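You operate a simulated robot arm through the tools that you are given. There is no shell and no other tool. Be economical: measure what you need, move in short steps, check, and stop when the job is done.

You run a simulated robot arm. Do the job below in one go: nothing can be reset, and whatever is moved stays where it is left.

JOB
Fetch the folded rag from the packing bench top and set it on the end of the packing bench.

The check looks at the end state, three seconds after you hand in, the way a careful person would. Anything else that was tipped, shoved, dropped, spilled or broken makes it a failure.

ROBOT AND FRAMES
A 6-joint arm with a two-finger parallel gripper, fixed in place. Base frame: the origin is at the foot of the arm, x ahead of it, y to its left, z up; the work surface is at about z = 850. Readings come in mm, degrees, newtons and seconds.
With the tool pointing down near the work surface it reaches from about 240 to 640 mm from the base axis. Its first joint turns from -66.0 to 66.0 degrees. Payload 2.7 kg.
Tool frame: the origin (TCP) lies between the finger pads and is the grasp point; the fingertips stand 23 mm ahead of it; z points along the fingers, y is the line along which they close. Largest opening 94 mm; finger width 38, thickness 10; the body of the gripper, 54 by 96 mm, starts 39 mm behind the TCP.
Orientation is told as [roll, pitch, yaw] about the base's x, y, z axes, in that order, counted from this pose: with the fingers straight down and closing along the base's y, the tool's x points along the base's -x, its y along +y and its z along -z.

CONTROLS
- The arm moves only by the tool drive_tool. Its argument "steps" is a list that holds one entry, the list of rows, each a list of 7 numbers: the turn, a rotation vector about the base's x, y, z in rad, then the shift along the base's x, y, z in mm, then the finger opening in mm, from 0 to 94. In form: [[[wx, wy, wz, dx, dy, dz, gripper], ...]]. A call has 1 to 8 rows; each row shifts and turns the commanded pose from where the row before left it. A row lasts 0.2 s, in which the tool goes at most 50 mm and 8.6 degrees; a call with a longer step from one row to the next is refused whole, and so is a gripper value outside its range. A pose out of reach is approached as far as the arm can. The call stops where the force on the tool passes 40 N (or 10 N more than at its start, if that is more) or the arm is blocked; 0.2 s more then pass. The fingers move at their own pace (about 45 mm/s each) and stop on an object; they squeeze with about 43 N. The grip force told is the motor's: it shows also when the fingers shut on nothing. Time passes only in rows, and 0.2 s behind the last, so rows that do not move let the fingers close. The reply holds the time, the measured pose of the TCP, the force on the tool along the base axes, the opening and the grip force, in the units named above and with some noise.
- Cameras (640 x 400 px; columns grow to the right, rows downward): "scene" is fixed at [69, -430.4, 1396.8]; the picture's right is [0.82, -0.57, 0.00], its down [-0.37, -0.52, -0.77] and it looks along [0.44, 0.63, -0.64] (base axes); focal length 247 px, centre (320, 200). "wrist" rides on the gripper at [86, 16, -75] in the tool frame; the picture's right is [-0.18, 0.98, 0.00], its down [-0.58, -0.11, -0.81] and it looks along [-0.79, -0.15, 0.59] (tool axes); focal length 243 px, centre (320, 200). There is no depth. A picture from a camera that has moved, and an enlarged one, comes with that camera's place and axes in the base frame and with its lens.
- grab_frame(camera): a new picture of that camera. It takes no simulated time.
- inspect(camera, box): a new picture of the part [left, top, right, bottom] of that camera's present view, enlarged. It takes no simulated time.
- sign_off(): hands the job in; it is judged then, once.

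Go step by step. Nothing tells you positions but the pictures and the camera data: compare them with the known pose of the tool, close in by small moves and look again before you grip or let go. The budget is 90 turns and 38 pictures, counting those below and the enlarged ones. Unless the task says otherwise, let go and move clear before handing in, and close with one line.

The tools are called after "Emit:" by a JSON object that holds its "api" and its "payload". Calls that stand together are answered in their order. drive_tool: Moves the arm, as the interface text tells. Its arguments: {"type":"object","properties":{"steps":{"type":"array"}},"required":["steps"]} The other tools are called the same way: grab_frame (camera) takes a picture; inspect (camera, box) takes an enlarged picture of a part of a camera's view; sign_off () hands the job in.

At the start:

```text
t: 0.0
position: [364.0, 24.7, 1130.9]
tcp_rot: [0.0, -0.1, 0.0]
ft_force: [-0.3, -0.2, 0.0]
grip_width: 94.2
grasp_force: 0.0
```

scene: 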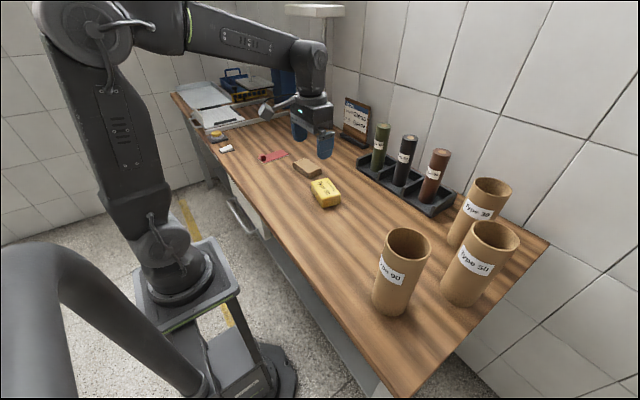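
wrist: 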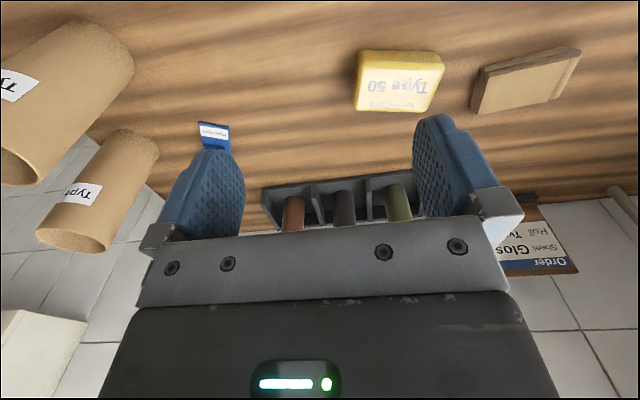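

I see a bench with a yellow block, a tan block, a red item and other things; I need to identify the folded rag and the "end" of the bench. I'll enlarge the bench area.

Emit:
{"api": "inspect", "payload": {"camera": "scene", "box": [180, 60, 380, 220]}}

Emit:
{"api": "inspect", "payload": {"camera": "wrist", "box": [340, 20, 640, 210]}}

Emit:
{"api": "inspect", "payload": {"camera": "scene", "box": [340, 160, 560, 400]}}

```text
2.50 times, centred on (280, 140) of scene
camera zoom: at [69.0, -430.4, 1396.8], right [0.82, -0.57, 0.0], down [-0.37, -0.52, -0.77], along [0.44, 0.63, -0.64], focal length 618 px, centre (420, 350)
```

zoom: 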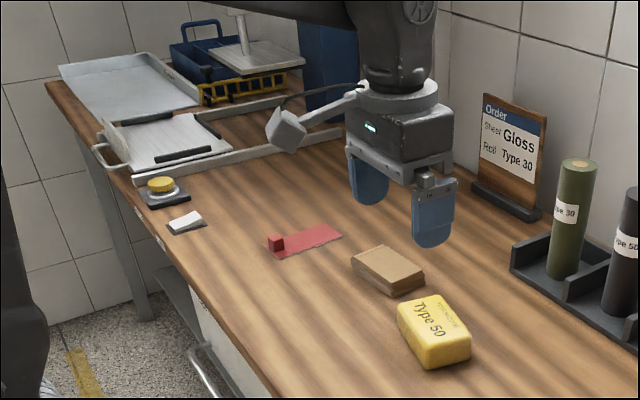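

```text
2.11 times, centred on (490, 115) of wrist
camera zoom: at [277.6, 39.8, 1205.2], right [0.18, 0.98, 0.0], down [0.58, -0.11, 0.81], along [0.79, -0.15, -0.59], focal length 511 px, centre (-38, 379)
```

zoom: 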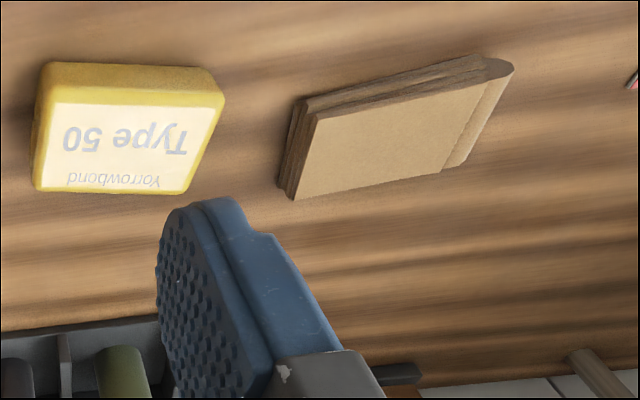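

```text
1.67 times, centred on (450, 280) of scene
camera zoom: at [69.0, -430.4, 1396.8], right [0.82, -0.57, 0.0], down [-0.37, -0.52, -0.77], along [0.44, 0.63, -0.64], focal length 412 px, centre (103, 67)
```

zoom: 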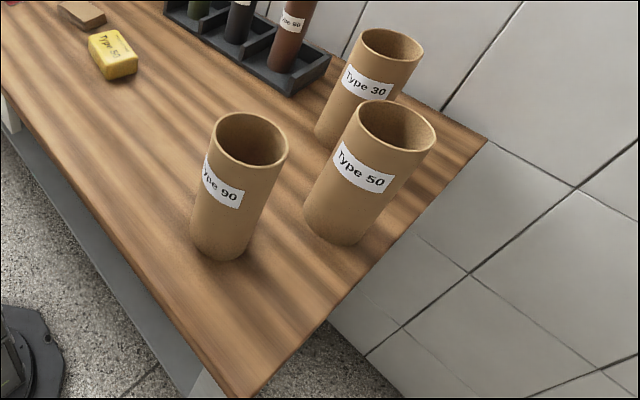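

The tan layered piece with a rounded fold looks like the rag, at about (512, 288), long side along y. The reachable end of the bench is the one at y≈-420. I'll turn the gripper 90° while going above the rag, then look again.

Emit:
{"api": "drive_tool", "payload": {"steps": [[[0, 0, 0.143, 13, 22, 0, 94], [0, 0, 0.143, 13, 22, 0, 94], [0, 0, 0.143, 13, 22, 0, 94], [0, 0, 0.143, 13, 22, 0, 94], [0, 0, 0.143, 13, 22, 0, 94], [0, 0, 0.143, 13, 22, 0, 94], [0, 0, 0.143, 13, 22, 0, 94], [0, 0, 0.143, 13, 22, 0, 94]]]}}

Emit:
{"api": "drive_tool", "payload": {"steps": [[[0, 0, 0.143, 13, 22, -10, 94], [0, 0, 0.143, 13, 22, -10, 94], [0, 0, 0.141, 13, 22, -10, 94], [0, 0, 0, 5, 20, -20, 94], [0, 0, 0, 0, 0, -20, 94], [0, 0, 0, 0, 0, 0, 94]]]}}

Emit:
{"api": "grab_frame", "payload": {"camera": "wrist"}}

Emit:
{"api": "grab_frame", "payload": {"camera": "scene"}}

```text
t: 1.8
position: [464.5, 201.1, 1132.0]
tcp_rot: [0.0, -0.1, 65.7]
ft_force: [0.5, -0.3, 0.2]
grip_width: 94.2
grasp_force: 0.1
```

```text
t: 3.2
position: [511.7, 286.1, 1059.2]
tcp_rot: [0.0, -0.2, 90.0]
ft_force: [-0.7, -0.5, 0.4]
grip_width: 93.9
grasp_force: 0.1
```

```text
32 pictures are left
camera wrist: at [496.3, 198.4, 1134.4], right [-0.98, 0.18, 0.0], down [0.11, 0.58, 0.81], along [0.15, 0.79, -0.59], focal length 243 px, centre (320, 200)
```

wrist: 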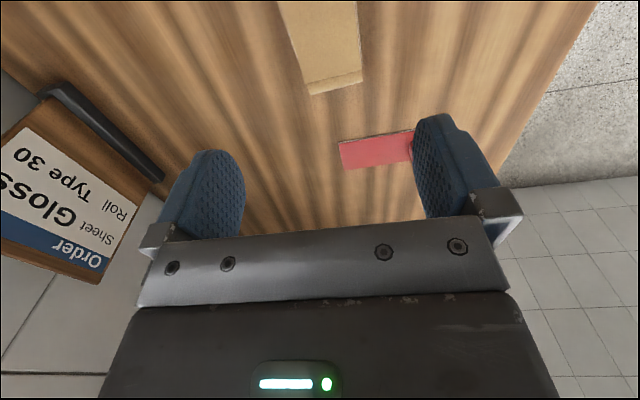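

```text
31 pictures are left
```

scene: 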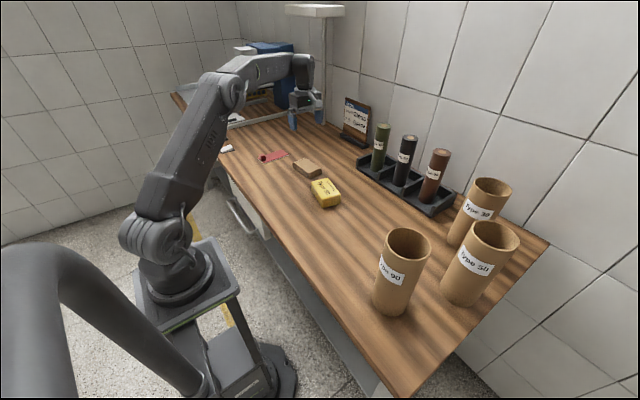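

The tan piece's far edge comes out at x≈477–536, y≈345, agreeing with before. I'll zoom in on both the red item and the tan one to be sure which is the rag.

Emit:
{"api": "inspect", "payload": {"camera": "wrist", "box": [260, 0, 440, 190]}}

Emit:
{"api": "inspect", "payload": {"camera": "scene", "box": [245, 135, 355, 220]}}

```text
2.11 times, centred on (350, 95) of wrist
camera zoom: at [496.3, 198.4, 1134.4], right [-0.98, 0.18, 0.0], down [0.11, 0.58, 0.81], along [0.15, 0.79, -0.59], focal length 511 px, centre (257, 421)
```

zoom: 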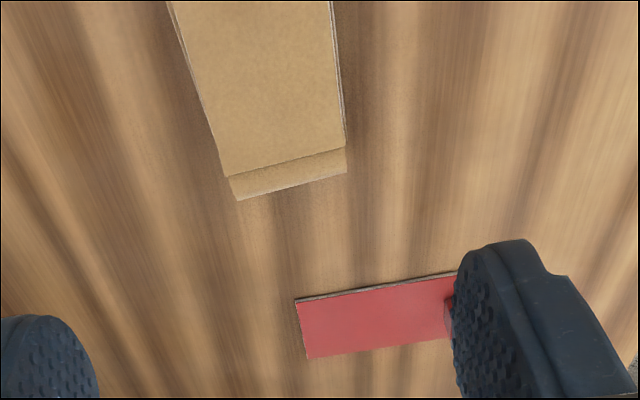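

```text
4.71 times, centred on (300, 178) of scene
camera zoom: at [69.0, -430.4, 1396.8], right [0.82, -0.57, 0.0], down [-0.37, -0.52, -0.77], along [0.44, 0.63, -0.64], focal length 1164 px, centre (414, 306)
```

zoom: 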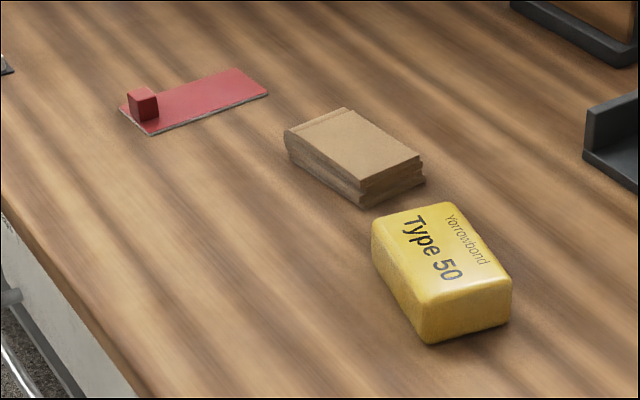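

The tan, layered piece is the folded rag: centre ≈ (510, 288), about 65 × 105 × 25 mm, yaw ≈ 5°. The red one is a tag and the yellow one a wrapped bar. I'll align the gripper and go down to just above it.

Emit:
{"api": "drive_tool", "payload": {"steps": [[[0, 0, 0.08, -2, 2, -25, 94], [0, 0, 0, 0, 0, -30, 94], [0, 0, 0, 0, 0, -30, 94], [0, 0, 0, 0, 0, -25, 94], [0, 0, 0, 0, 0, -20, 94], [0, 0, 0, 0, 0, 0, 94]]]}}

Emit:
{"api": "grab_frame", "payload": {"camera": "wrist"}}

Emit:
{"api": "inspect", "payload": {"camera": "scene", "box": [245, 100, 375, 210]}}

```text
t: 4.6
position: [509.8, 287.8, 928.8]
tcp_rot: [0.0, -0.1, 94.5]
ft_force: [-0.3, -0.1, -0.2]
grip_width: 94.0
grasp_force: 0.0
```

```text
28 pictures are left
camera wrist: at [501.9, 199.0, 1004.1], right [-0.99, 0.1, 0.0], down [0.06, 0.59, 0.81], along [0.08, 0.8, -0.59], focal length 243 px, centre (320, 200)
```

wrist: 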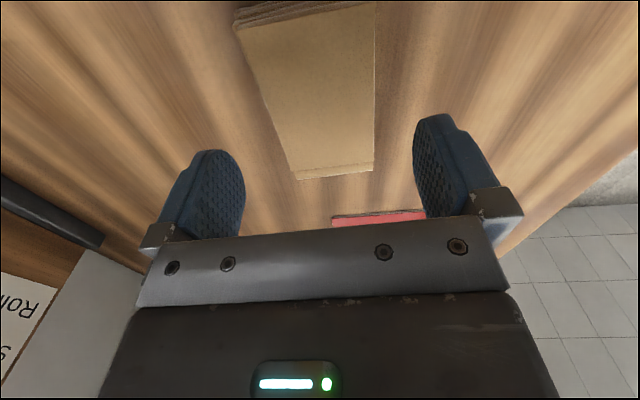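

```text
3.64 times, centred on (310, 155) of scene
camera zoom: at [69.0, -430.4, 1396.8], right [0.82, -0.57, 0.0], down [-0.37, -0.52, -0.77], along [0.44, 0.63, -0.64], focal length 899 px, centre (356, 364)
```

zoom: 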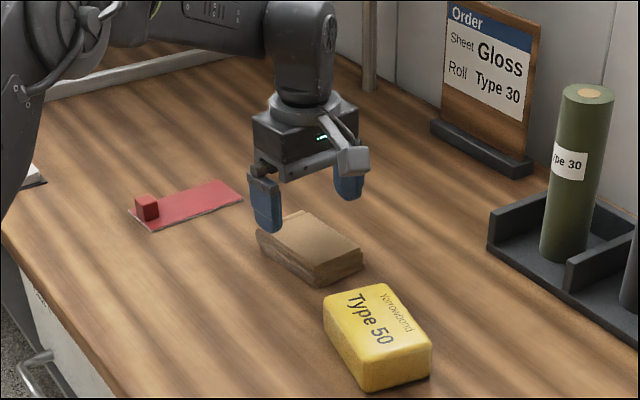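

The fingers straddle the rag and its centre agrees with (509, 289). I'll lower to a TCP height of about 877 and close.

Emit:
{"api": "drive_tool", "payload": {"steps": [[[0, 0, 0, 0, 1, -20, 94], [0, 0, 0, 0, 1, -16, 94], [0, 0, 0, 0, 0, -10, 94], [0, 0, 0, 0, 0, -6, 94], [0, 0, 0, 0, 0, 0, 94]]]}}

Emit:
{"api": "grab_frame", "payload": {"camera": "wrist"}}

```text
t: 5.8
position: [510.5, 290.8, 878.9]
tcp_rot: [0.0, -0.1, 94.6]
ft_force: [-0.1, -0.4, 0.0]
grip_width: 94.0
grasp_force: 0.1
```

```text
26 pictures are left
camera wrist: at [501.4, 201.0, 953.6], right [-0.99, 0.1, 0.0], down [0.06, 0.59, 0.81], along [0.08, 0.8, -0.59], focal length 243 px, centre (320, 200)
```

wrist: 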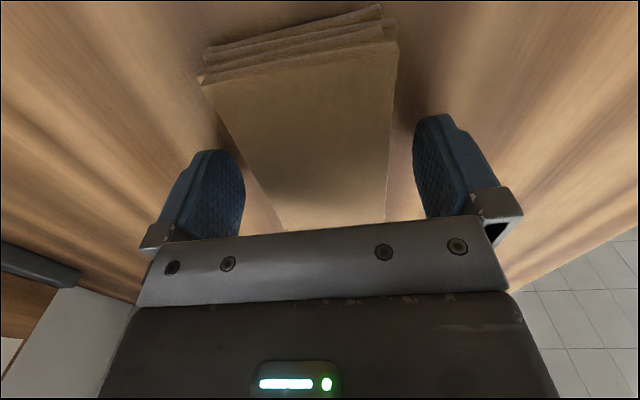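

The rag sits between the fingers with a gap on either side. I'll close now.

Emit:
{"api": "drive_tool", "payload": {"steps": [[[0, 0, 0, 0, 0, -2, 60], [0, 0, 0, 0, 0, 0, 40], [0, 0, 0, 0, 0, 0, 30], [0, 0, 0, 0, 0, 0, 30], [0, 0, 0, 0, 0, 0, 30], [0, 0, 0, 0, 0, 0, 30]]]}}

Emit:
{"api": "grab_frame", "payload": {"camera": "wrist"}}

```text
t: 7.2
position: [511.6, 290.7, 876.6]
tcp_rot: [0.0, -0.1, 94.5]
ft_force: [0.0, -0.4, -0.2]
grip_width: 67.3
grasp_force: 43.6
```

```text
25 pictures are left
camera wrist: at [502.1, 202.0, 951.6], right [-0.99, 0.1, 0.0], down [0.06, 0.59, 0.81], along [0.08, 0.8, -0.59], focal length 243 px, centre (320, 200)
```

wrist: 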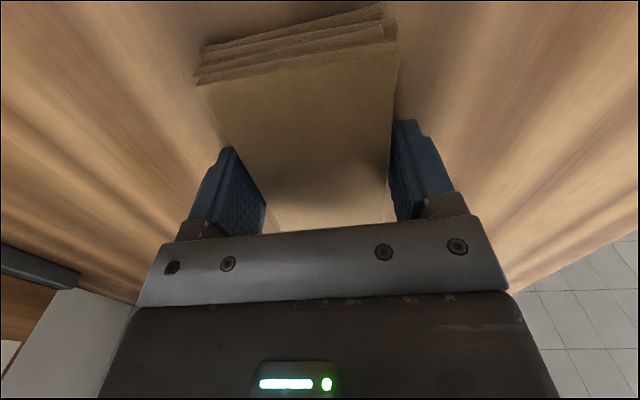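

The fingers hold the rag at a 67 mm width. I'll lift it straight up, gently at first.

Emit:
{"api": "drive_tool", "payload": {"steps": [[[0, 0, 0, 0, 0, 10, 30], [0, 0, 0, 0, 0, 20, 30], [0, 0, 0, 0, 0, 35, 30], [0, 0, 0, 0, 0, 40, 30], [0, 0, 0, 0, 0, 40, 30], [0, 0, 0, 0, 0, 40, 30], [0, 0, 0, 0, 0, 40, 30], [0, 0, 0, 0, 0, 25, 30]]]}}

Emit:
{"api": "grab_frame", "payload": {"camera": "scene"}}

```text
t: 9.0
position: [508.9, 291.1, 1127.0]
tcp_rot: [0.0, 0.0, 94.7]
ft_force: [0.3, 0.9, -0.6]
grip_width: 67.0
grasp_force: 42.6
```

```text
24 pictures are left
```

scene: 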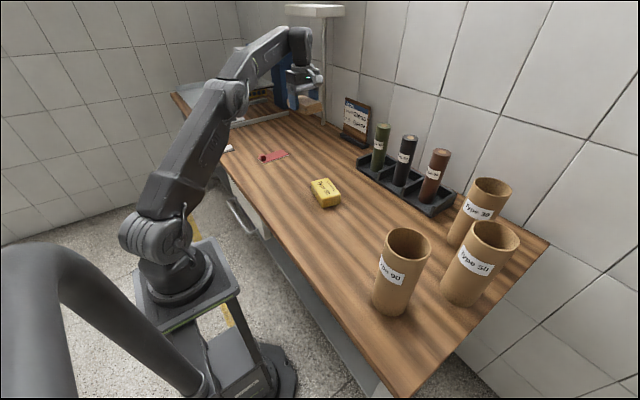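

The rag is lifted and nothing else has moved. I'll carry it high and inside the tubes toward the near end of the bench.

Emit:
{"api": "drive_tool", "payload": {"steps": [[[0, 0, 0, -7, -20, 2, 30], [0, 0, 0, -14, -36, 3, 30], [0, 0, 0, -16, -39, 3, 30], [0, 0, 0, -16, -39, 3, 30], [0, 0, 0, -16, -39, 3, 30], [0, 0, 0, -16, -39, 3, 30], [0, 0, 0, -16, -39, 3, 30], [0, 0, 0, -14, -36, 3, 30]]]}}

Emit:
{"api": "drive_tool", "payload": {"steps": [[[0, 0, 0, -16, -36, 0, 30], [0, 0, 0, -16, -36, 0, 30], [0, 0, 0, -16, -36, 0, 30], [0, 0, 0, -16, -36, 0, 30], [0, 0, 0, -16, -36, 0, 30], [0, 0, -0.08, -14, -30, 0, 30], [0, 0, 0, -8, -20, 0, 30], [0, 0, 0, 0, 0, 0, 30]]]}}

Emit:
{"api": "grab_frame", "payload": {"camera": "scene"}}

```text
t: 10.8
position: [394.7, 1.4, 1150.3]
tcp_rot: [-0.1, -0.1, 94.6]
ft_force: [0.1, -1.0, -0.1]
grip_width: 66.9
grasp_force: 42.8
```

```text
t: 12.6
position: [292.5, -225.5, 1147.9]
tcp_rot: [0.0, -0.1, 89.9]
ft_force: [-0.3, 0.0, -0.1]
grip_width: 66.9
grasp_force: 43.6
```

```text
23 pictures are left
```

scene: 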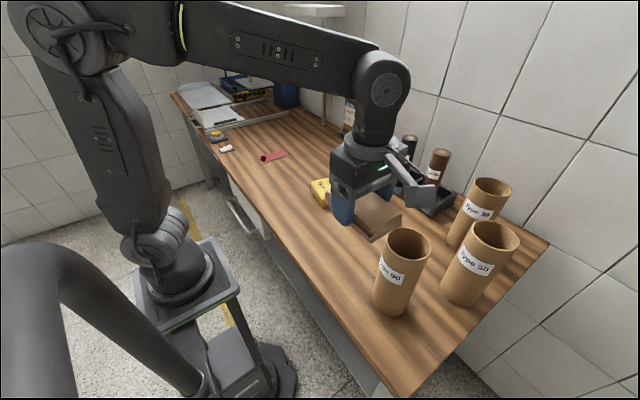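

All is well, and joints still have range. I'll move on to above (296, -362), then look down with the wrist and scene cameras.

Emit:
{"api": "drive_tool", "payload": {"steps": [[[0, 0, 0, 1, -20, 0, 30], [0, 0, 0, 1, -30, 0, 30], [0, 0, 0, 1, -30, 0, 30], [0, 0, 0, 1, -30, 0, 30], [0, 0, 0, 0, -20, 0, 30], [0, 0, 0, 0, -7, 0, 30], [0, 0, 0, 0, 0, 0, 30]]]}}

Emit:
{"api": "grab_frame", "payload": {"camera": "scene"}}

Emit:
{"api": "grab_frame", "payload": {"camera": "wrist"}}

```text
t: 14.2
position: [298.4, -363.4, 1149.0]
tcp_rot: [0.0, 0.0, 90.0]
ft_force: [1.3, -0.5, -0.5]
grip_width: 67.4
grasp_force: 43.2
```

```text
22 pictures are left
```

scene: 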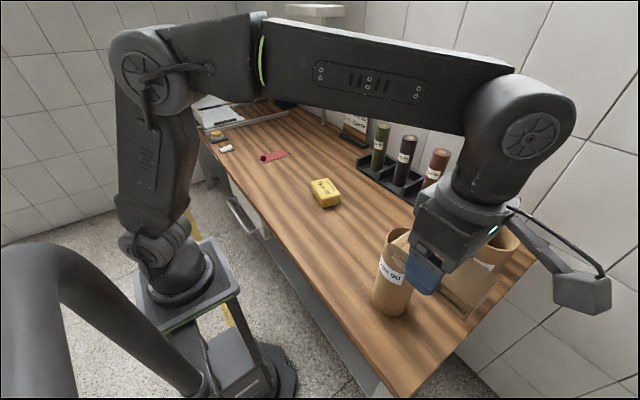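

```text
21 pictures are left
camera wrist: at [281.7, -451.0, 1223.3], right [-0.98, 0.18, 0.0], down [0.11, 0.58, 0.81], along [0.15, 0.79, -0.59], focal length 243 px, centre (320, 200)
```

wrist: 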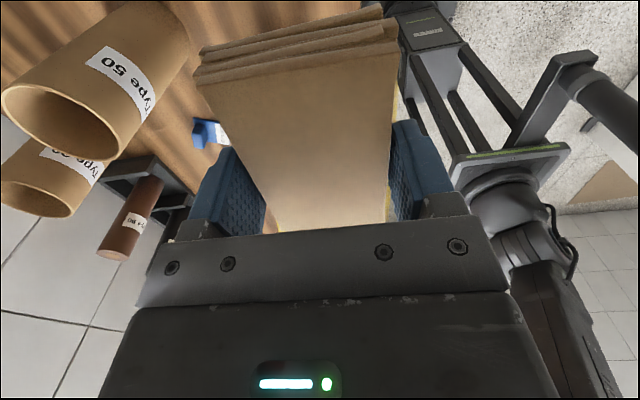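

The rag is over the free corner; the tall "Type 90" tube is about 110 mm from the tool axis. I'll shift slightly to (290, -356), come down in part, and check the clearance.

Emit:
{"api": "drive_tool", "payload": {"steps": [[[0, 0, 0, -8, 7, 0, 30], [0, 0, 0, 0, 0, -25, 30], [0, 0, 0, 0, 0, -30, 30], [0, 0, 0, 0, 0, -30, 30], [0, 0, 0, 0, 0, -30, 30], [0, 0, 0, 0, 0, -20, 30], [0, 0, 0, 0, 0, 0, 30]]]}}

Emit:
{"api": "grab_frame", "payload": {"camera": "scene"}}

Emit:
{"api": "grab_frame", "payload": {"camera": "wrist"}}

```text
t: 15.8
position: [286.4, -354.3, 1015.5]
tcp_rot: [0.0, -0.1, 90.0]
ft_force: [0.2, -0.1, 1.0]
grip_width: 67.1
grasp_force: 43.1
```

```text
20 pictures are left
```

scene: 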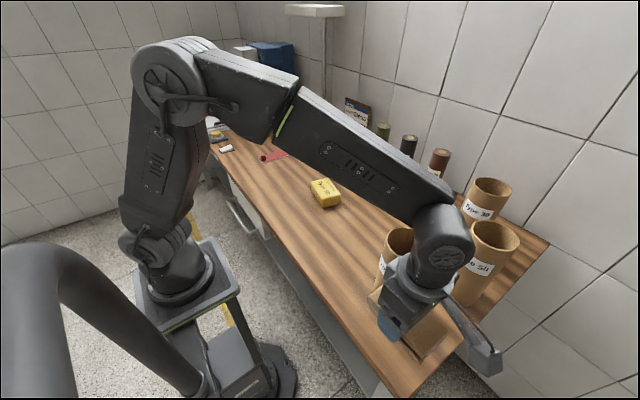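

```text
19 pictures are left
camera wrist: at [270.6, -443.6, 1089.8], right [-0.98, 0.18, 0.0], down [0.11, 0.58, 0.81], along [0.15, 0.79, -0.59], focal length 243 px, centre (320, 200)
```

wrist: 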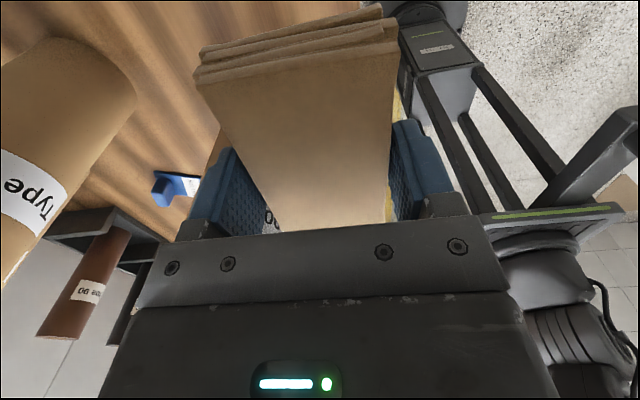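

The tool is above the end with its bottom still clear of the bench. I'll zoom in to check the gap to the Type 90 tube.

Emit:
{"api": "inspect", "payload": {"camera": "scene", "box": [340, 190, 520, 400]}}

Emit:
{"api": "inspect", "payload": {"camera": "wrist", "box": [140, 120, 320, 250]}}

```text
1.90 times, centred on (430, 295) of scene
camera zoom: at [69.0, -430.4, 1396.8], right [0.82, -0.57, 0.0], down [-0.37, -0.52, -0.77], along [0.44, 0.63, -0.64], focal length 471 px, centre (110, 19)
```

zoom: 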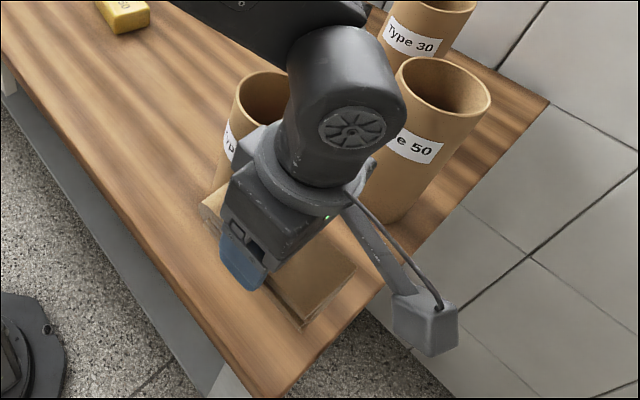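

```text
3.08 times, centred on (230, 185) of wrist
camera zoom: at [270.6, -443.6, 1089.8], right [-0.98, 0.18, 0.0], down [0.11, 0.58, 0.81], along [0.15, 0.79, -0.59], focal length 746 px, centre (597, 246)
```

zoom: 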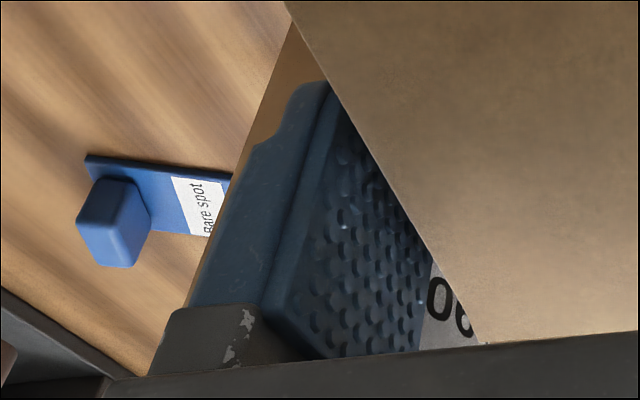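

Clearances check out: tube ≈(373, -278), rag will lie about x 253–320, y -409 to -299, with bench edges at x≈232 and y≈-422. I'll go down most of the way.

Emit:
{"api": "drive_tool", "payload": {"steps": [[[0, 0, 0, 2, 0, -25, 30], [0, 0, 0, 0, 0, -25, 30], [0, 0, 0, 0, 0, -25, 30], [0, 0, 0, 0, 0, -20, 30], [0, 0, 0, 0, 0, 0, 30]]]}}

Emit:
{"api": "inspect", "payload": {"camera": "scene", "box": [320, 190, 500, 400]}}

Emit:
{"api": "grab_frame", "payload": {"camera": "wrist"}}

```text
t: 17.0
position: [289.8, -356.9, 919.1]
tcp_rot: [-0.1, -0.1, 90.0]
ft_force: [-0.5, 0.4, -0.7]
grip_width: 67.2
grasp_force: 42.9
```

```text
1.90 times, centred on (410, 295) of scene
camera zoom: at [69.0, -430.4, 1396.8], right [0.82, -0.57, 0.0], down [-0.37, -0.52, -0.77], along [0.44, 0.63, -0.64], focal length 471 px, centre (149, 19)
```

zoom: 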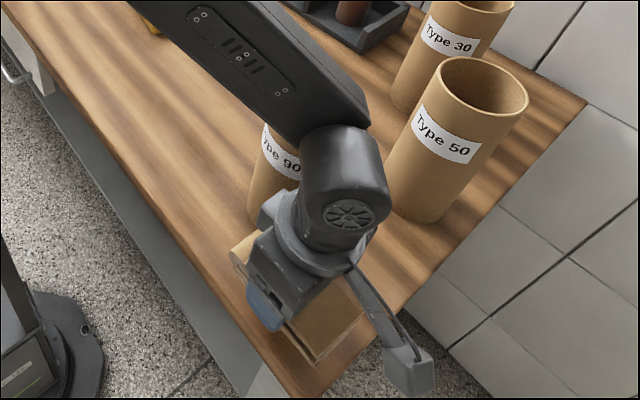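

```text
15 pictures are left
camera wrist: at [274.5, -444.7, 993.8], right [-0.98, 0.18, 0.0], down [0.11, 0.58, 0.81], along [0.15, 0.79, -0.59], focal length 243 px, centre (320, 200)
```

wrist: 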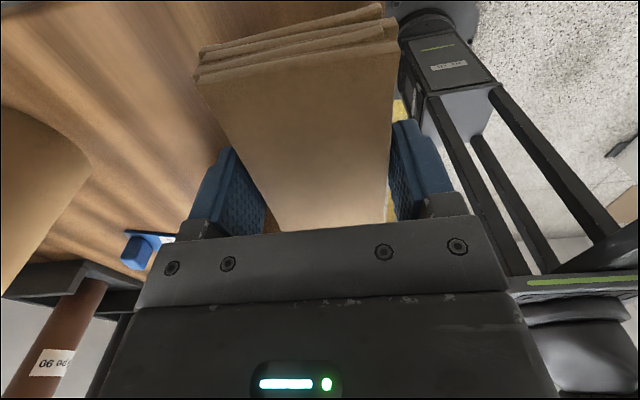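

The forearm sits offset toward the Type 90 tube, and going lower here may bring it against the tube's rim. So I'll back up, and re-grip the rag off-centre on open bench so the hand can stay further from the tube.

Emit:
{"api": "drive_tool", "payload": {"steps": [[[0, 0, 0, 0, 0, 25, 30], [0, 0, 0, 0, 0, 45, 30], [0, 0, 0, 0, 0, 45, 30], [0, 0, 0, 0, 0, 45, 30], [0, 0, 0, 0, 0, 45, 30], [0, 0, 0, 0, 0, 25, 30], [0, 0, 0, 0, 20, 0, 30], [0, 0, 0, 0, 40, 0, 30]]]}}

Emit:
{"api": "drive_tool", "payload": {"steps": [[[0, 0, 0, 10, 40, 0, 30], [0, 0, 0, 15, 40, 0, 30], [0, 0, 0, 18, 40, 0, 30], [0, 0, 0, 18, 40, 0, 30], [0, 0, 0, 18, 40, 0, 30], [0, 0, 0, 18, 37, 0, 30], [0, 0, 0, 13, 20, 0, 30], [0, 0, 0, 0, 0, 0, 30]]]}}

Emit:
{"api": "grab_frame", "payload": {"camera": "scene"}}

```text
t: 18.8
position: [290.9, -297.2, 1149.7]
tcp_rot: [0.0, -0.1, 90.1]
ft_force: [0.3, -0.8, 0.7]
grip_width: 67.3
grasp_force: 43.0
```

```text
t: 20.6
position: [403.1, -38.0, 1149.6]
tcp_rot: [0.0, -0.1, 89.9]
ft_force: [0.0, 0.7, -1.1]
grip_width: 67.1
grasp_force: 42.3
```

```text
14 pictures are left
```

scene: 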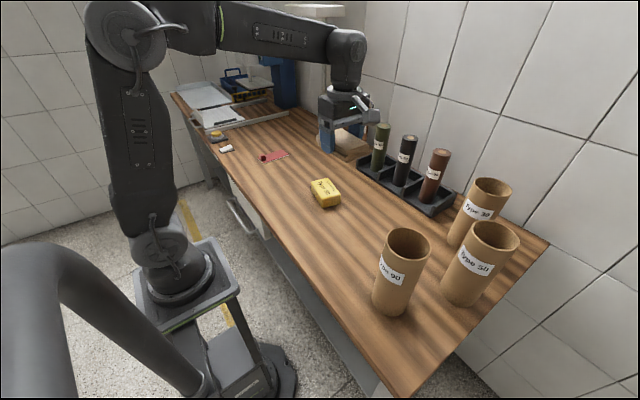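

Nothing has been touched. I'll lower the rag here, on the open part near (403, -38), stopping just above the bench.

Emit:
{"api": "drive_tool", "payload": {"steps": [[[0, 0, 0, 0, 0, -30, 30], [0, 0, 0, 0, 0, -45, 30], [0, 0, 0, 0, 0, -45, 30], [0, 0, 0, 0, 0, -45, 30], [0, 0, 0, 0, 0, -45, 30], [0, 0, 0, 0, 0, -35, 30], [0, 0, 0, 0, 0, -20, 30], [0, 0, 0, 0, 0, 0, 30]]]}}

Emit:
{"api": "drive_tool", "payload": {"steps": [[[0, 0, 0, 0, 0, -3, 30], [0, 0, 0, 0, 0, -2, 30], [0, 0, 0, 0, 0, -2, 30], [0, 0, 0, 0, 0, 0, 30]]]}}

Emit:
{"api": "inspect", "payload": {"camera": "scene", "box": [180, 20, 480, 210]}}

```text
t: 22.4
position: [400.4, -41.7, 886.3]
tcp_rot: [0.0, -0.1, 90.0]
ft_force: [-0.1, 0.4, 0.0]
grip_width: 67.2
grasp_force: 42.6
```

```text
t: 23.4
position: [400.5, -40.0, 878.8]
tcp_rot: [0.0, -0.1, 90.0]
ft_force: [-0.2, -0.6, -0.8]
grip_width: 66.9
grasp_force: 43.0
```

```text
2.11 times, centred on (330, 115) of scene
camera zoom: at [69.0, -430.4, 1396.8], right [0.82, -0.57, 0.0], down [-0.37, -0.52, -0.77], along [0.44, 0.63, -0.64], focal length 521 px, centre (299, 379)
```

zoom: 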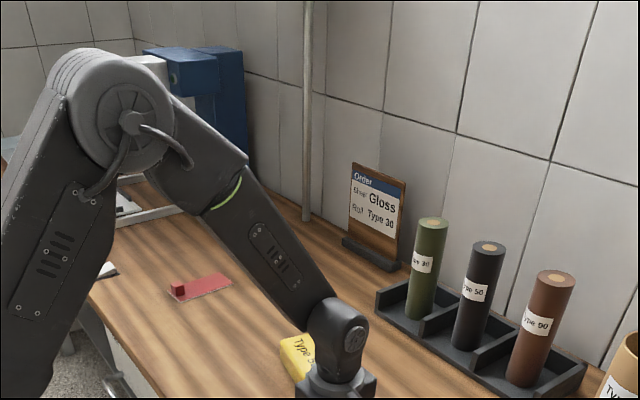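

The rag is resting on open bench. From the views, the forearm lies about 60 mm to the left of the tool, so I'll release, slide the open fingers 42 mm toward the rag's -y end, and grip again.

Emit:
{"api": "drive_tool", "payload": {"steps": [[[0, 0, 0, 0, 0, -1, 67], [0, 0, 0, 0, 0, 0, 75], [0, 0, 0, 0, 0, 0, 85], [0, 0, 0, 0, 0, 0, 94], [0, 0, 0, 0, 0, 0, 94]]]}}

Emit:
{"api": "grab_frame", "payload": {"camera": "wrist"}}

```text
t: 24.6
position: [399.3, -39.0, 878.4]
tcp_rot: [0.0, -0.1, 90.0]
ft_force: [0.0, -0.4, -0.6]
grip_width: 93.8
grasp_force: 0.1
```

```text
12 pictures are left
camera wrist: at [384.6, -126.9, 951.3], right [-0.98, 0.18, 0.0], down [0.11, 0.58, 0.81], along [0.15, 0.79, -0.59], focal length 243 px, centre (320, 200)
```

wrist: 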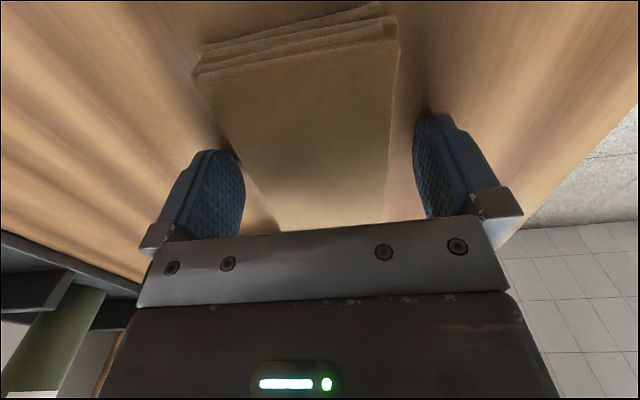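

The rag lies straight between the open fingers, its near end at y≈-96. I'll slide 40 mm along it and close.

Emit:
{"api": "drive_tool", "payload": {"steps": [[[0, 0, 0, 0, -10, 0, 94], [0, 0, 0, 0, -15, 0, 94], [0, 0, 0, 0, -15, 0, 94], [0, 0, 0, 0, 0, 0, 60], [0, 0, 0, 0, 0, 0, 30], [0, 0, 0, 0, 0, 0, 30], [0, 0, 0, 0, 0, 0, 30], [0, 0, 0, 0, 0, 0, 30]]]}}

Emit:
{"api": "drive_tool", "payload": {"steps": [[[0, 0, 0, 0, 0, 10, 30], [0, 0, 0, 0, 0, 20, 30], [0, 0, 0, 0, 0, 35, 30], [0, 0, 0, 0, 0, 45, 30], [0, 0, 0, 0, 0, 45, 30], [0, 0, 0, 0, 0, 45, 30], [0, 0, 0, 0, 0, 45, 30], [0, 0, 0, 0, 0, 25, 30]]]}}

Emit:
{"api": "grab_frame", "payload": {"camera": "scene"}}

```text
t: 26.4
position: [402.0, -78.6, 877.2]
tcp_rot: [-0.1, 0.0, 90.0]
ft_force: [0.2, -0.6, -0.3]
grip_width: 67.0
grasp_force: 43.0
```

```text
t: 28.2
position: [401.0, -78.4, 1145.8]
tcp_rot: [0.1, -0.1, 90.0]
ft_force: [-0.3, -0.3, -0.3]
grip_width: 67.0
grasp_force: 43.2
```

```text
11 pictures are left
```

scene: 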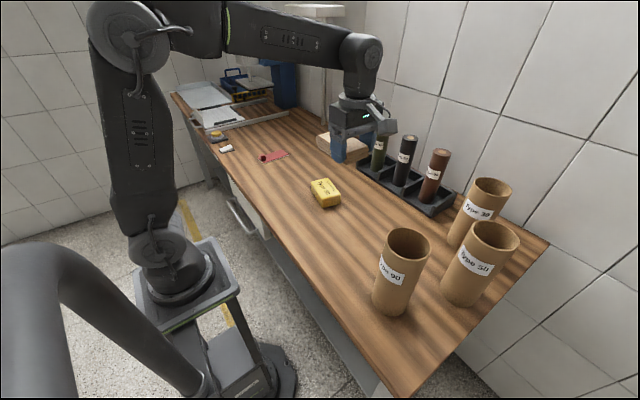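

The off-centre grip holds. I'll carry it to above (271, -398), so the rag will span roughly y -415 to -303.

Emit:
{"api": "drive_tool", "payload": {"steps": [[[0, 0, 0, -10, -18, 0, 30], [0, 0, 0, -16, -35, 0, 30], [0, 0, 0, -18, -38, 0, 30], [0, 0, 0, -18, -38, 0, 30], [0, 0, 0, -18, -38, 0, 30], [0, 0, 0, -18, -38, 0, 30], [0, 0, 0, -14, -38, 0, 30], [0, 0, 0, -8, -30, 0, 30]]]}}

Emit:
{"api": "drive_tool", "payload": {"steps": [[[0, 0, 0, -5, -25, 0, 30], [0, 0, 0, -4, -15, 0, 30], [0, 0, 0, 0, -6, 0, 30], [0, 0, 0, 0, 0, -20, 30], [0, 0, 0, 0, 0, -40, 30], [0, 0, 0, 0, 0, -40, 30], [0, 0, 0, 0, 0, -30, 30], [0, 0, 0, 0, 0, 0, 30]]]}}

Emit:
{"api": "grab_frame", "payload": {"camera": "scene"}}

```text
t: 30.0
position: [283.9, -349.2, 1147.8]
tcp_rot: [0.0, -0.1, 90.1]
ft_force: [-0.3, -0.5, -0.8]
grip_width: 67.0
grasp_force: 43.1
```

```text
t: 31.8
position: [271.9, -398.0, 1016.0]
tcp_rot: [-0.1, -0.1, 89.9]
ft_force: [0.2, -0.3, 0.2]
grip_width: 66.9
grasp_force: 42.3
```

```text
10 pictures are left
```

scene: 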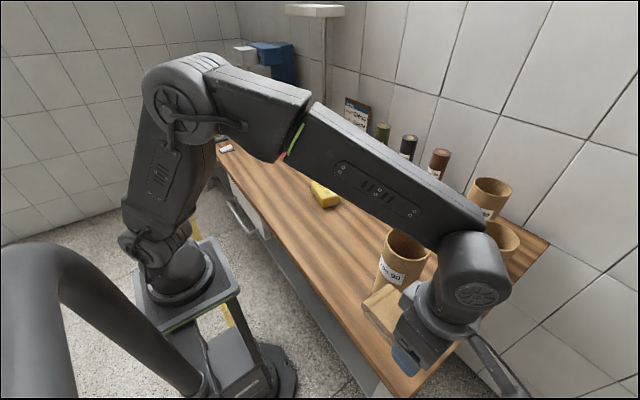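

The hand now sits clearly further from the Type 90 tube. I'll come down to about 925 and inspect the gap.

Emit:
{"api": "drive_tool", "payload": {"steps": [[[0, 0, 0, 0, 0, -25, 30], [0, 0, 0, 0, 0, -30, 30], [0, 0, 0, 0, 0, -25, 30], [0, 0, 0, 0, 0, -10, 30], [0, 0, 0, 0, 0, 0, 30]]]}}

Emit:
{"api": "inspect", "payload": {"camera": "scene", "box": [320, 190, 500, 400]}}

Emit:
{"api": "grab_frame", "payload": {"camera": "wrist"}}

```text
t: 33.0
position: [271.1, -396.8, 926.6]
tcp_rot: [0.0, -0.1, 89.9]
ft_force: [-0.3, 1.0, -1.1]
grip_width: 66.9
grasp_force: 42.9
```

```text
1.90 times, centred on (410, 295) of scene
camera zoom: at [69.0, -430.4, 1396.8], right [0.82, -0.57, 0.0], down [-0.37, -0.52, -0.77], along [0.44, 0.63, -0.64], focal length 471 px, centre (149, 19)
```

zoom: 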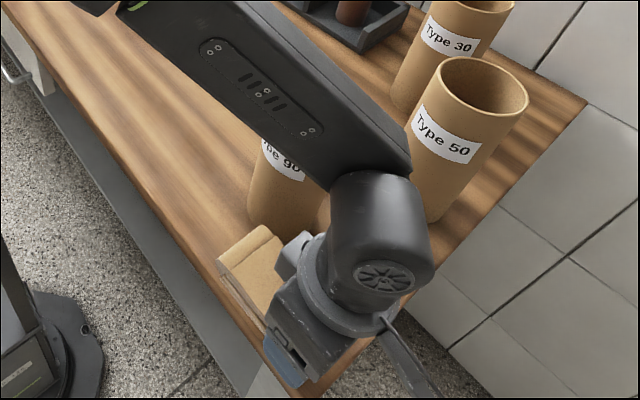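

```text
8 pictures are left
camera wrist: at [255.5, -483.8, 1002.0], right [-0.98, 0.18, 0.0], down [0.11, 0.58, 0.81], along [0.15, 0.79, -0.59], focal length 243 px, centre (320, 200)
```

wrist: 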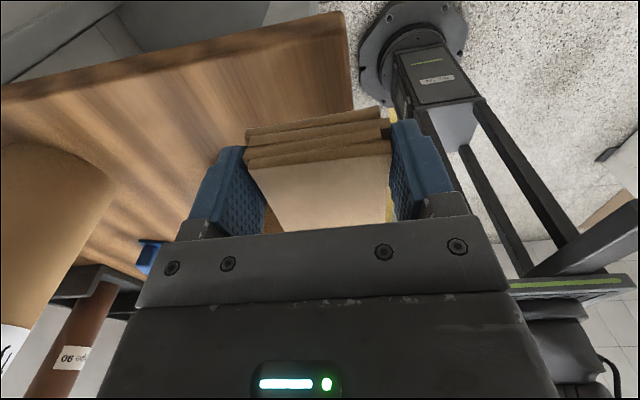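

Seen from the wrist camera, the front bench edge is at x≈250 and the end at y≈-435, so the rag would overhang at x=271. I'll rise a little, shift to (286, -404), and go back down; the tube clearance is still about 15 mm by my estimate.

Emit:
{"api": "drive_tool", "payload": {"steps": [[[0, 0, 0, 0, 0, 30, 30], [0, 0, 0, 8, -4, 10, 30], [0, 0, 0, 7, -4, 0, 30], [0, 0, 0, 0, 0, -15, 30], [0, 0, 0, 0, 0, -20, 30], [0, 0, 0, 0, 0, -15, 30], [0, 0, 0, 0, 0, -6, 30], [0, 0, 0, 0, 0, 0, 30]]]}}

Emit:
{"api": "inspect", "payload": {"camera": "scene", "box": [360, 200, 500, 380]}}

```text
t: 34.8
position: [286.8, -405.1, 909.6]
tcp_rot: [-0.1, -0.2, 90.0]
ft_force: [-0.2, -0.4, -0.2]
grip_width: 66.7
grasp_force: 42.5
```

```text
2.22 times, centred on (430, 290) of scene
camera zoom: at [69.0, -430.4, 1396.8], right [0.82, -0.57, 0.0], down [-0.37, -0.52, -0.77], along [0.44, 0.63, -0.64], focal length 550 px, centre (76, 0)
```

zoom: 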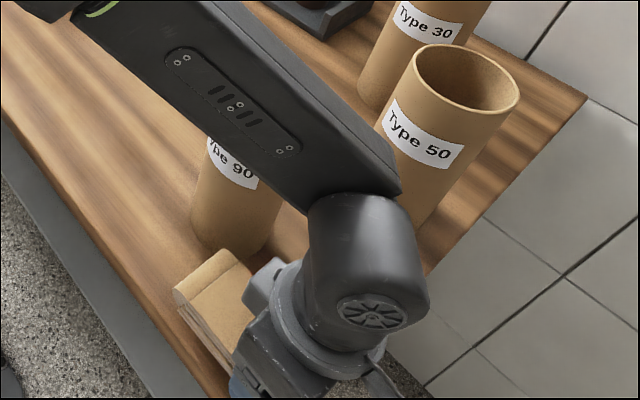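

The view matches my estimates: the forearm stays above and beside the tube. I'll lower in small steps to just over the bench.

Emit:
{"api": "drive_tool", "payload": {"steps": [[[0, 0, 0, 0, 0, -6, 30], [0, 0, 0, 0, 0, -6, 30], [0, 0, 0, 0, 0, -5, 30], [0, 0, 0, 0, 0, 0, 30]]]}}

Emit:
{"api": "grab_frame", "payload": {"camera": "wrist"}}

Emit:
{"api": "inspect", "payload": {"camera": "scene", "box": [360, 200, 500, 380]}}

```text
t: 35.8
position: [285.8, -406.4, 893.0]
tcp_rot: [0.0, -0.2, 90.0]
ft_force: [-0.5, 0.4, -1.0]
grip_width: 67.1
grasp_force: 43.1
```

```text
6 pictures are left
camera wrist: at [270.3, -494.5, 967.9], right [-0.98, 0.18, 0.0], down [0.11, 0.58, 0.81], along [0.15, 0.79, -0.59], focal length 243 px, centre (320, 200)
```

wrist: 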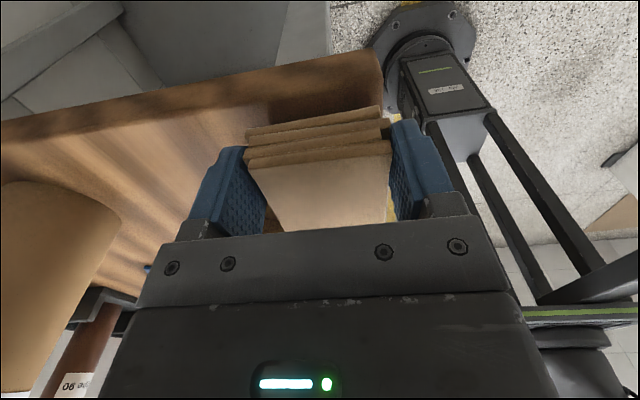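

```text
2.22 times, centred on (430, 290) of scene
camera zoom: at [69.0, -430.4, 1396.8], right [0.82, -0.57, 0.0], down [-0.37, -0.52, -0.77], along [0.44, 0.63, -0.64], focal length 550 px, centre (76, 0)
```

zoom: 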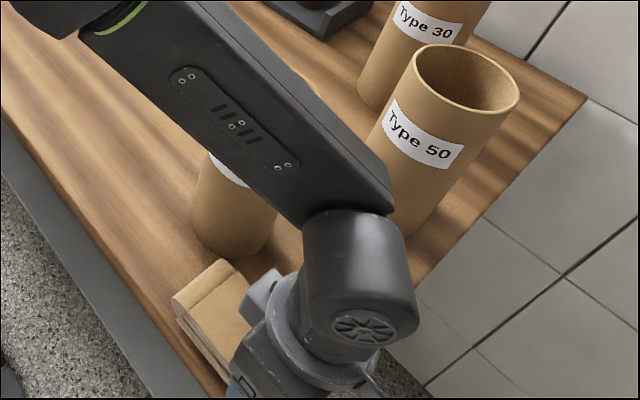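

All clear: sightlines put the forearm's far side at about 70–85 mm from the tool plane, with the tube beyond 100 mm. The rag is slightly close to both edges, so I'll shift it 6 mm inward each way and lower to the bench.

Emit:
{"api": "drive_tool", "payload": {"steps": [[[0, 0, 0, 3, 3, 0, 30], [0, 0, 0, 3, 3, 0, 30], [0, 0, 0, 0, 0, -5, 30], [0, 0, 0, 0, 0, -5, 30], [0, 0, 0, 0, 0, -3, 30], [0, 0, 0, 0, 0, -1, 30], [0, 0, 0, 0, 0, 0, 30]]]}}

Emit:
{"api": "grab_frame", "payload": {"camera": "scene"}}

```text
t: 37.4
position: [293.0, -400.2, 880.2]
tcp_rot: [0.0, -0.1, 90.0]
ft_force: [-0.1, -0.1, -0.1]
grip_width: 67.0
grasp_force: 42.8
```

```text
4 pictures are left
```

scene: 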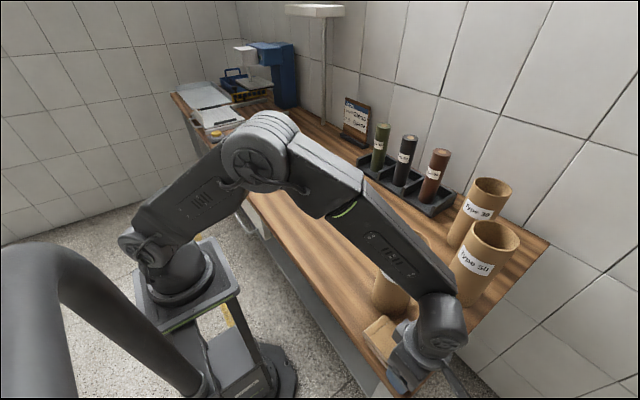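

No contact so far. I'll go the last 2–3 mm and open the fingers gently.

Emit:
{"api": "drive_tool", "payload": {"steps": [[[0, 0, 0, 0, 0, -1.5, 30], [0, 0, 0, 0, 0, -1, 30], [0, 0, 0, 0, 0, 0, 67], [0, 0, 0, 0, 0, 0, 74], [0, 0, 0, 0, 0, 0, 82], [0, 0, 0, 0, 0, 0, 90], [0, 0, 0, 0, 0, 0, 90]]]}}

Emit:
{"api": "grab_frame", "payload": {"camera": "wrist"}}

```text
t: 39.0
position: [292.9, -402.1, 876.3]
tcp_rot: [0.1, -0.1, 90.0]
ft_force: [-0.5, -0.1, -0.2]
grip_width: 89.7
grasp_force: 0.1
```

```text
3 pictures are left
camera wrist: at [277.0, -488.5, 951.6], right [-0.98, 0.18, 0.0], down [0.11, 0.58, 0.81], along [0.15, 0.79, -0.59], focal length 243 px, centre (320, 200)
```

wrist: 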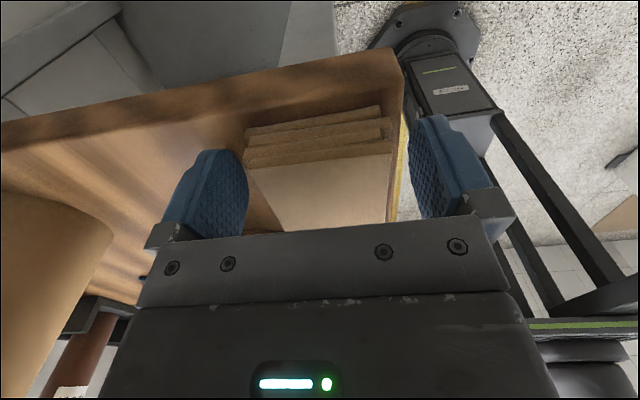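

The rag lies free and fully on the bench top, inside both edges. I'll lift straight up and clear.

Emit:
{"api": "drive_tool", "payload": {"steps": [[[0, 0, 0, 0, 0, 10, 90], [0, 0, 0, 0, 0, 20, 90], [0, 0, 0, 0, 0, 40, 90], [0, 0, 0, 0, 0, 45, 90], [0, 0, 0, 0, 0, 45, 90], [0, 0, 0, 0, 0, 45, 90], [0, 0, 0, 0, 0, 45, 90], [0, 0, 0, 0, 0, 25, 90]]]}}

Emit:
{"api": "drive_tool", "payload": {"steps": [[[0, 0, 0, 5, 20, 0, 90], [0, 0, 0, 10, 40, 0, 90], [0, 0, 0, 10, 45, 0, 90], [0, 0, 0, 10, 45, 0, 90], [0, 0, 0, 15, 45, 0, 90], [0, 0, 0, 15, 45, 0, 90], [0, 0, 0, 15, 45, 0, 90], [0, 0, 0, 0, 20, 0, 90]]]}}

Emit:
{"api": "grab_frame", "payload": {"camera": "scene"}}

Emit:
{"api": "inspect", "payload": {"camera": "scene", "box": [330, 210, 530, 400]}}

```text
t: 40.8
position: [295.2, -400.9, 1153.6]
tcp_rot: [0.0, -0.1, 90.1]
ft_force: [0.9, 0.1, 0.5]
grip_width: 90.1
grasp_force: 0.0
```

```text
t: 42.6
position: [370.6, -95.8, 1151.7]
tcp_rot: [0.0, -0.1, 90.1]
ft_force: [-0.5, 0.3, -0.2]
grip_width: 90.1
grasp_force: 0.0
```

```text
2 pictures are left
```

scene: 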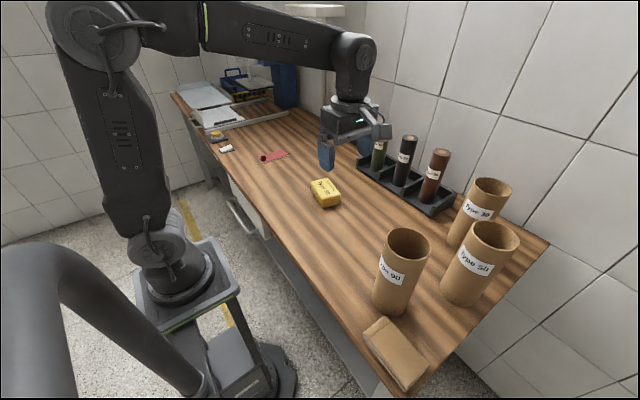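

```text
2.11 times, centred on (430, 305) of scene
camera zoom: at [69.0, -430.4, 1396.8], right [0.82, -0.57, 0.0], down [-0.37, -0.52, -0.77], along [0.44, 0.63, -0.64], focal length 521 px, centre (88, -21)
```

zoom: 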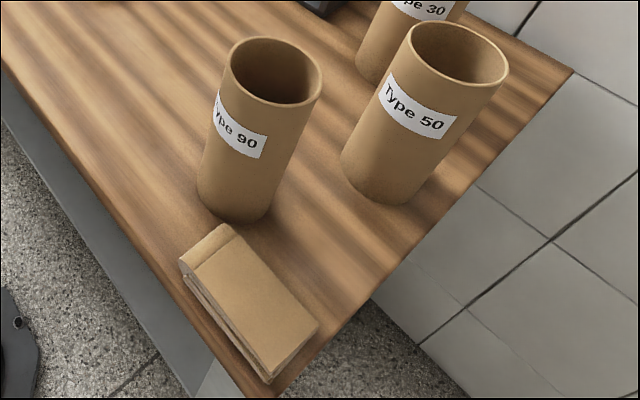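

The rag lies flat on the end of the bench, all of it on the top. The tubes and other items haven't moved and the arm is clear, so I'm handing in.

Emit:
{"api": "sign_off", "payload": {}}

```text
The job is handed in.
```

The folded rag is now flat on the near end of the packing bench, inside both edges; nothing else was moved, and the job is handed in.
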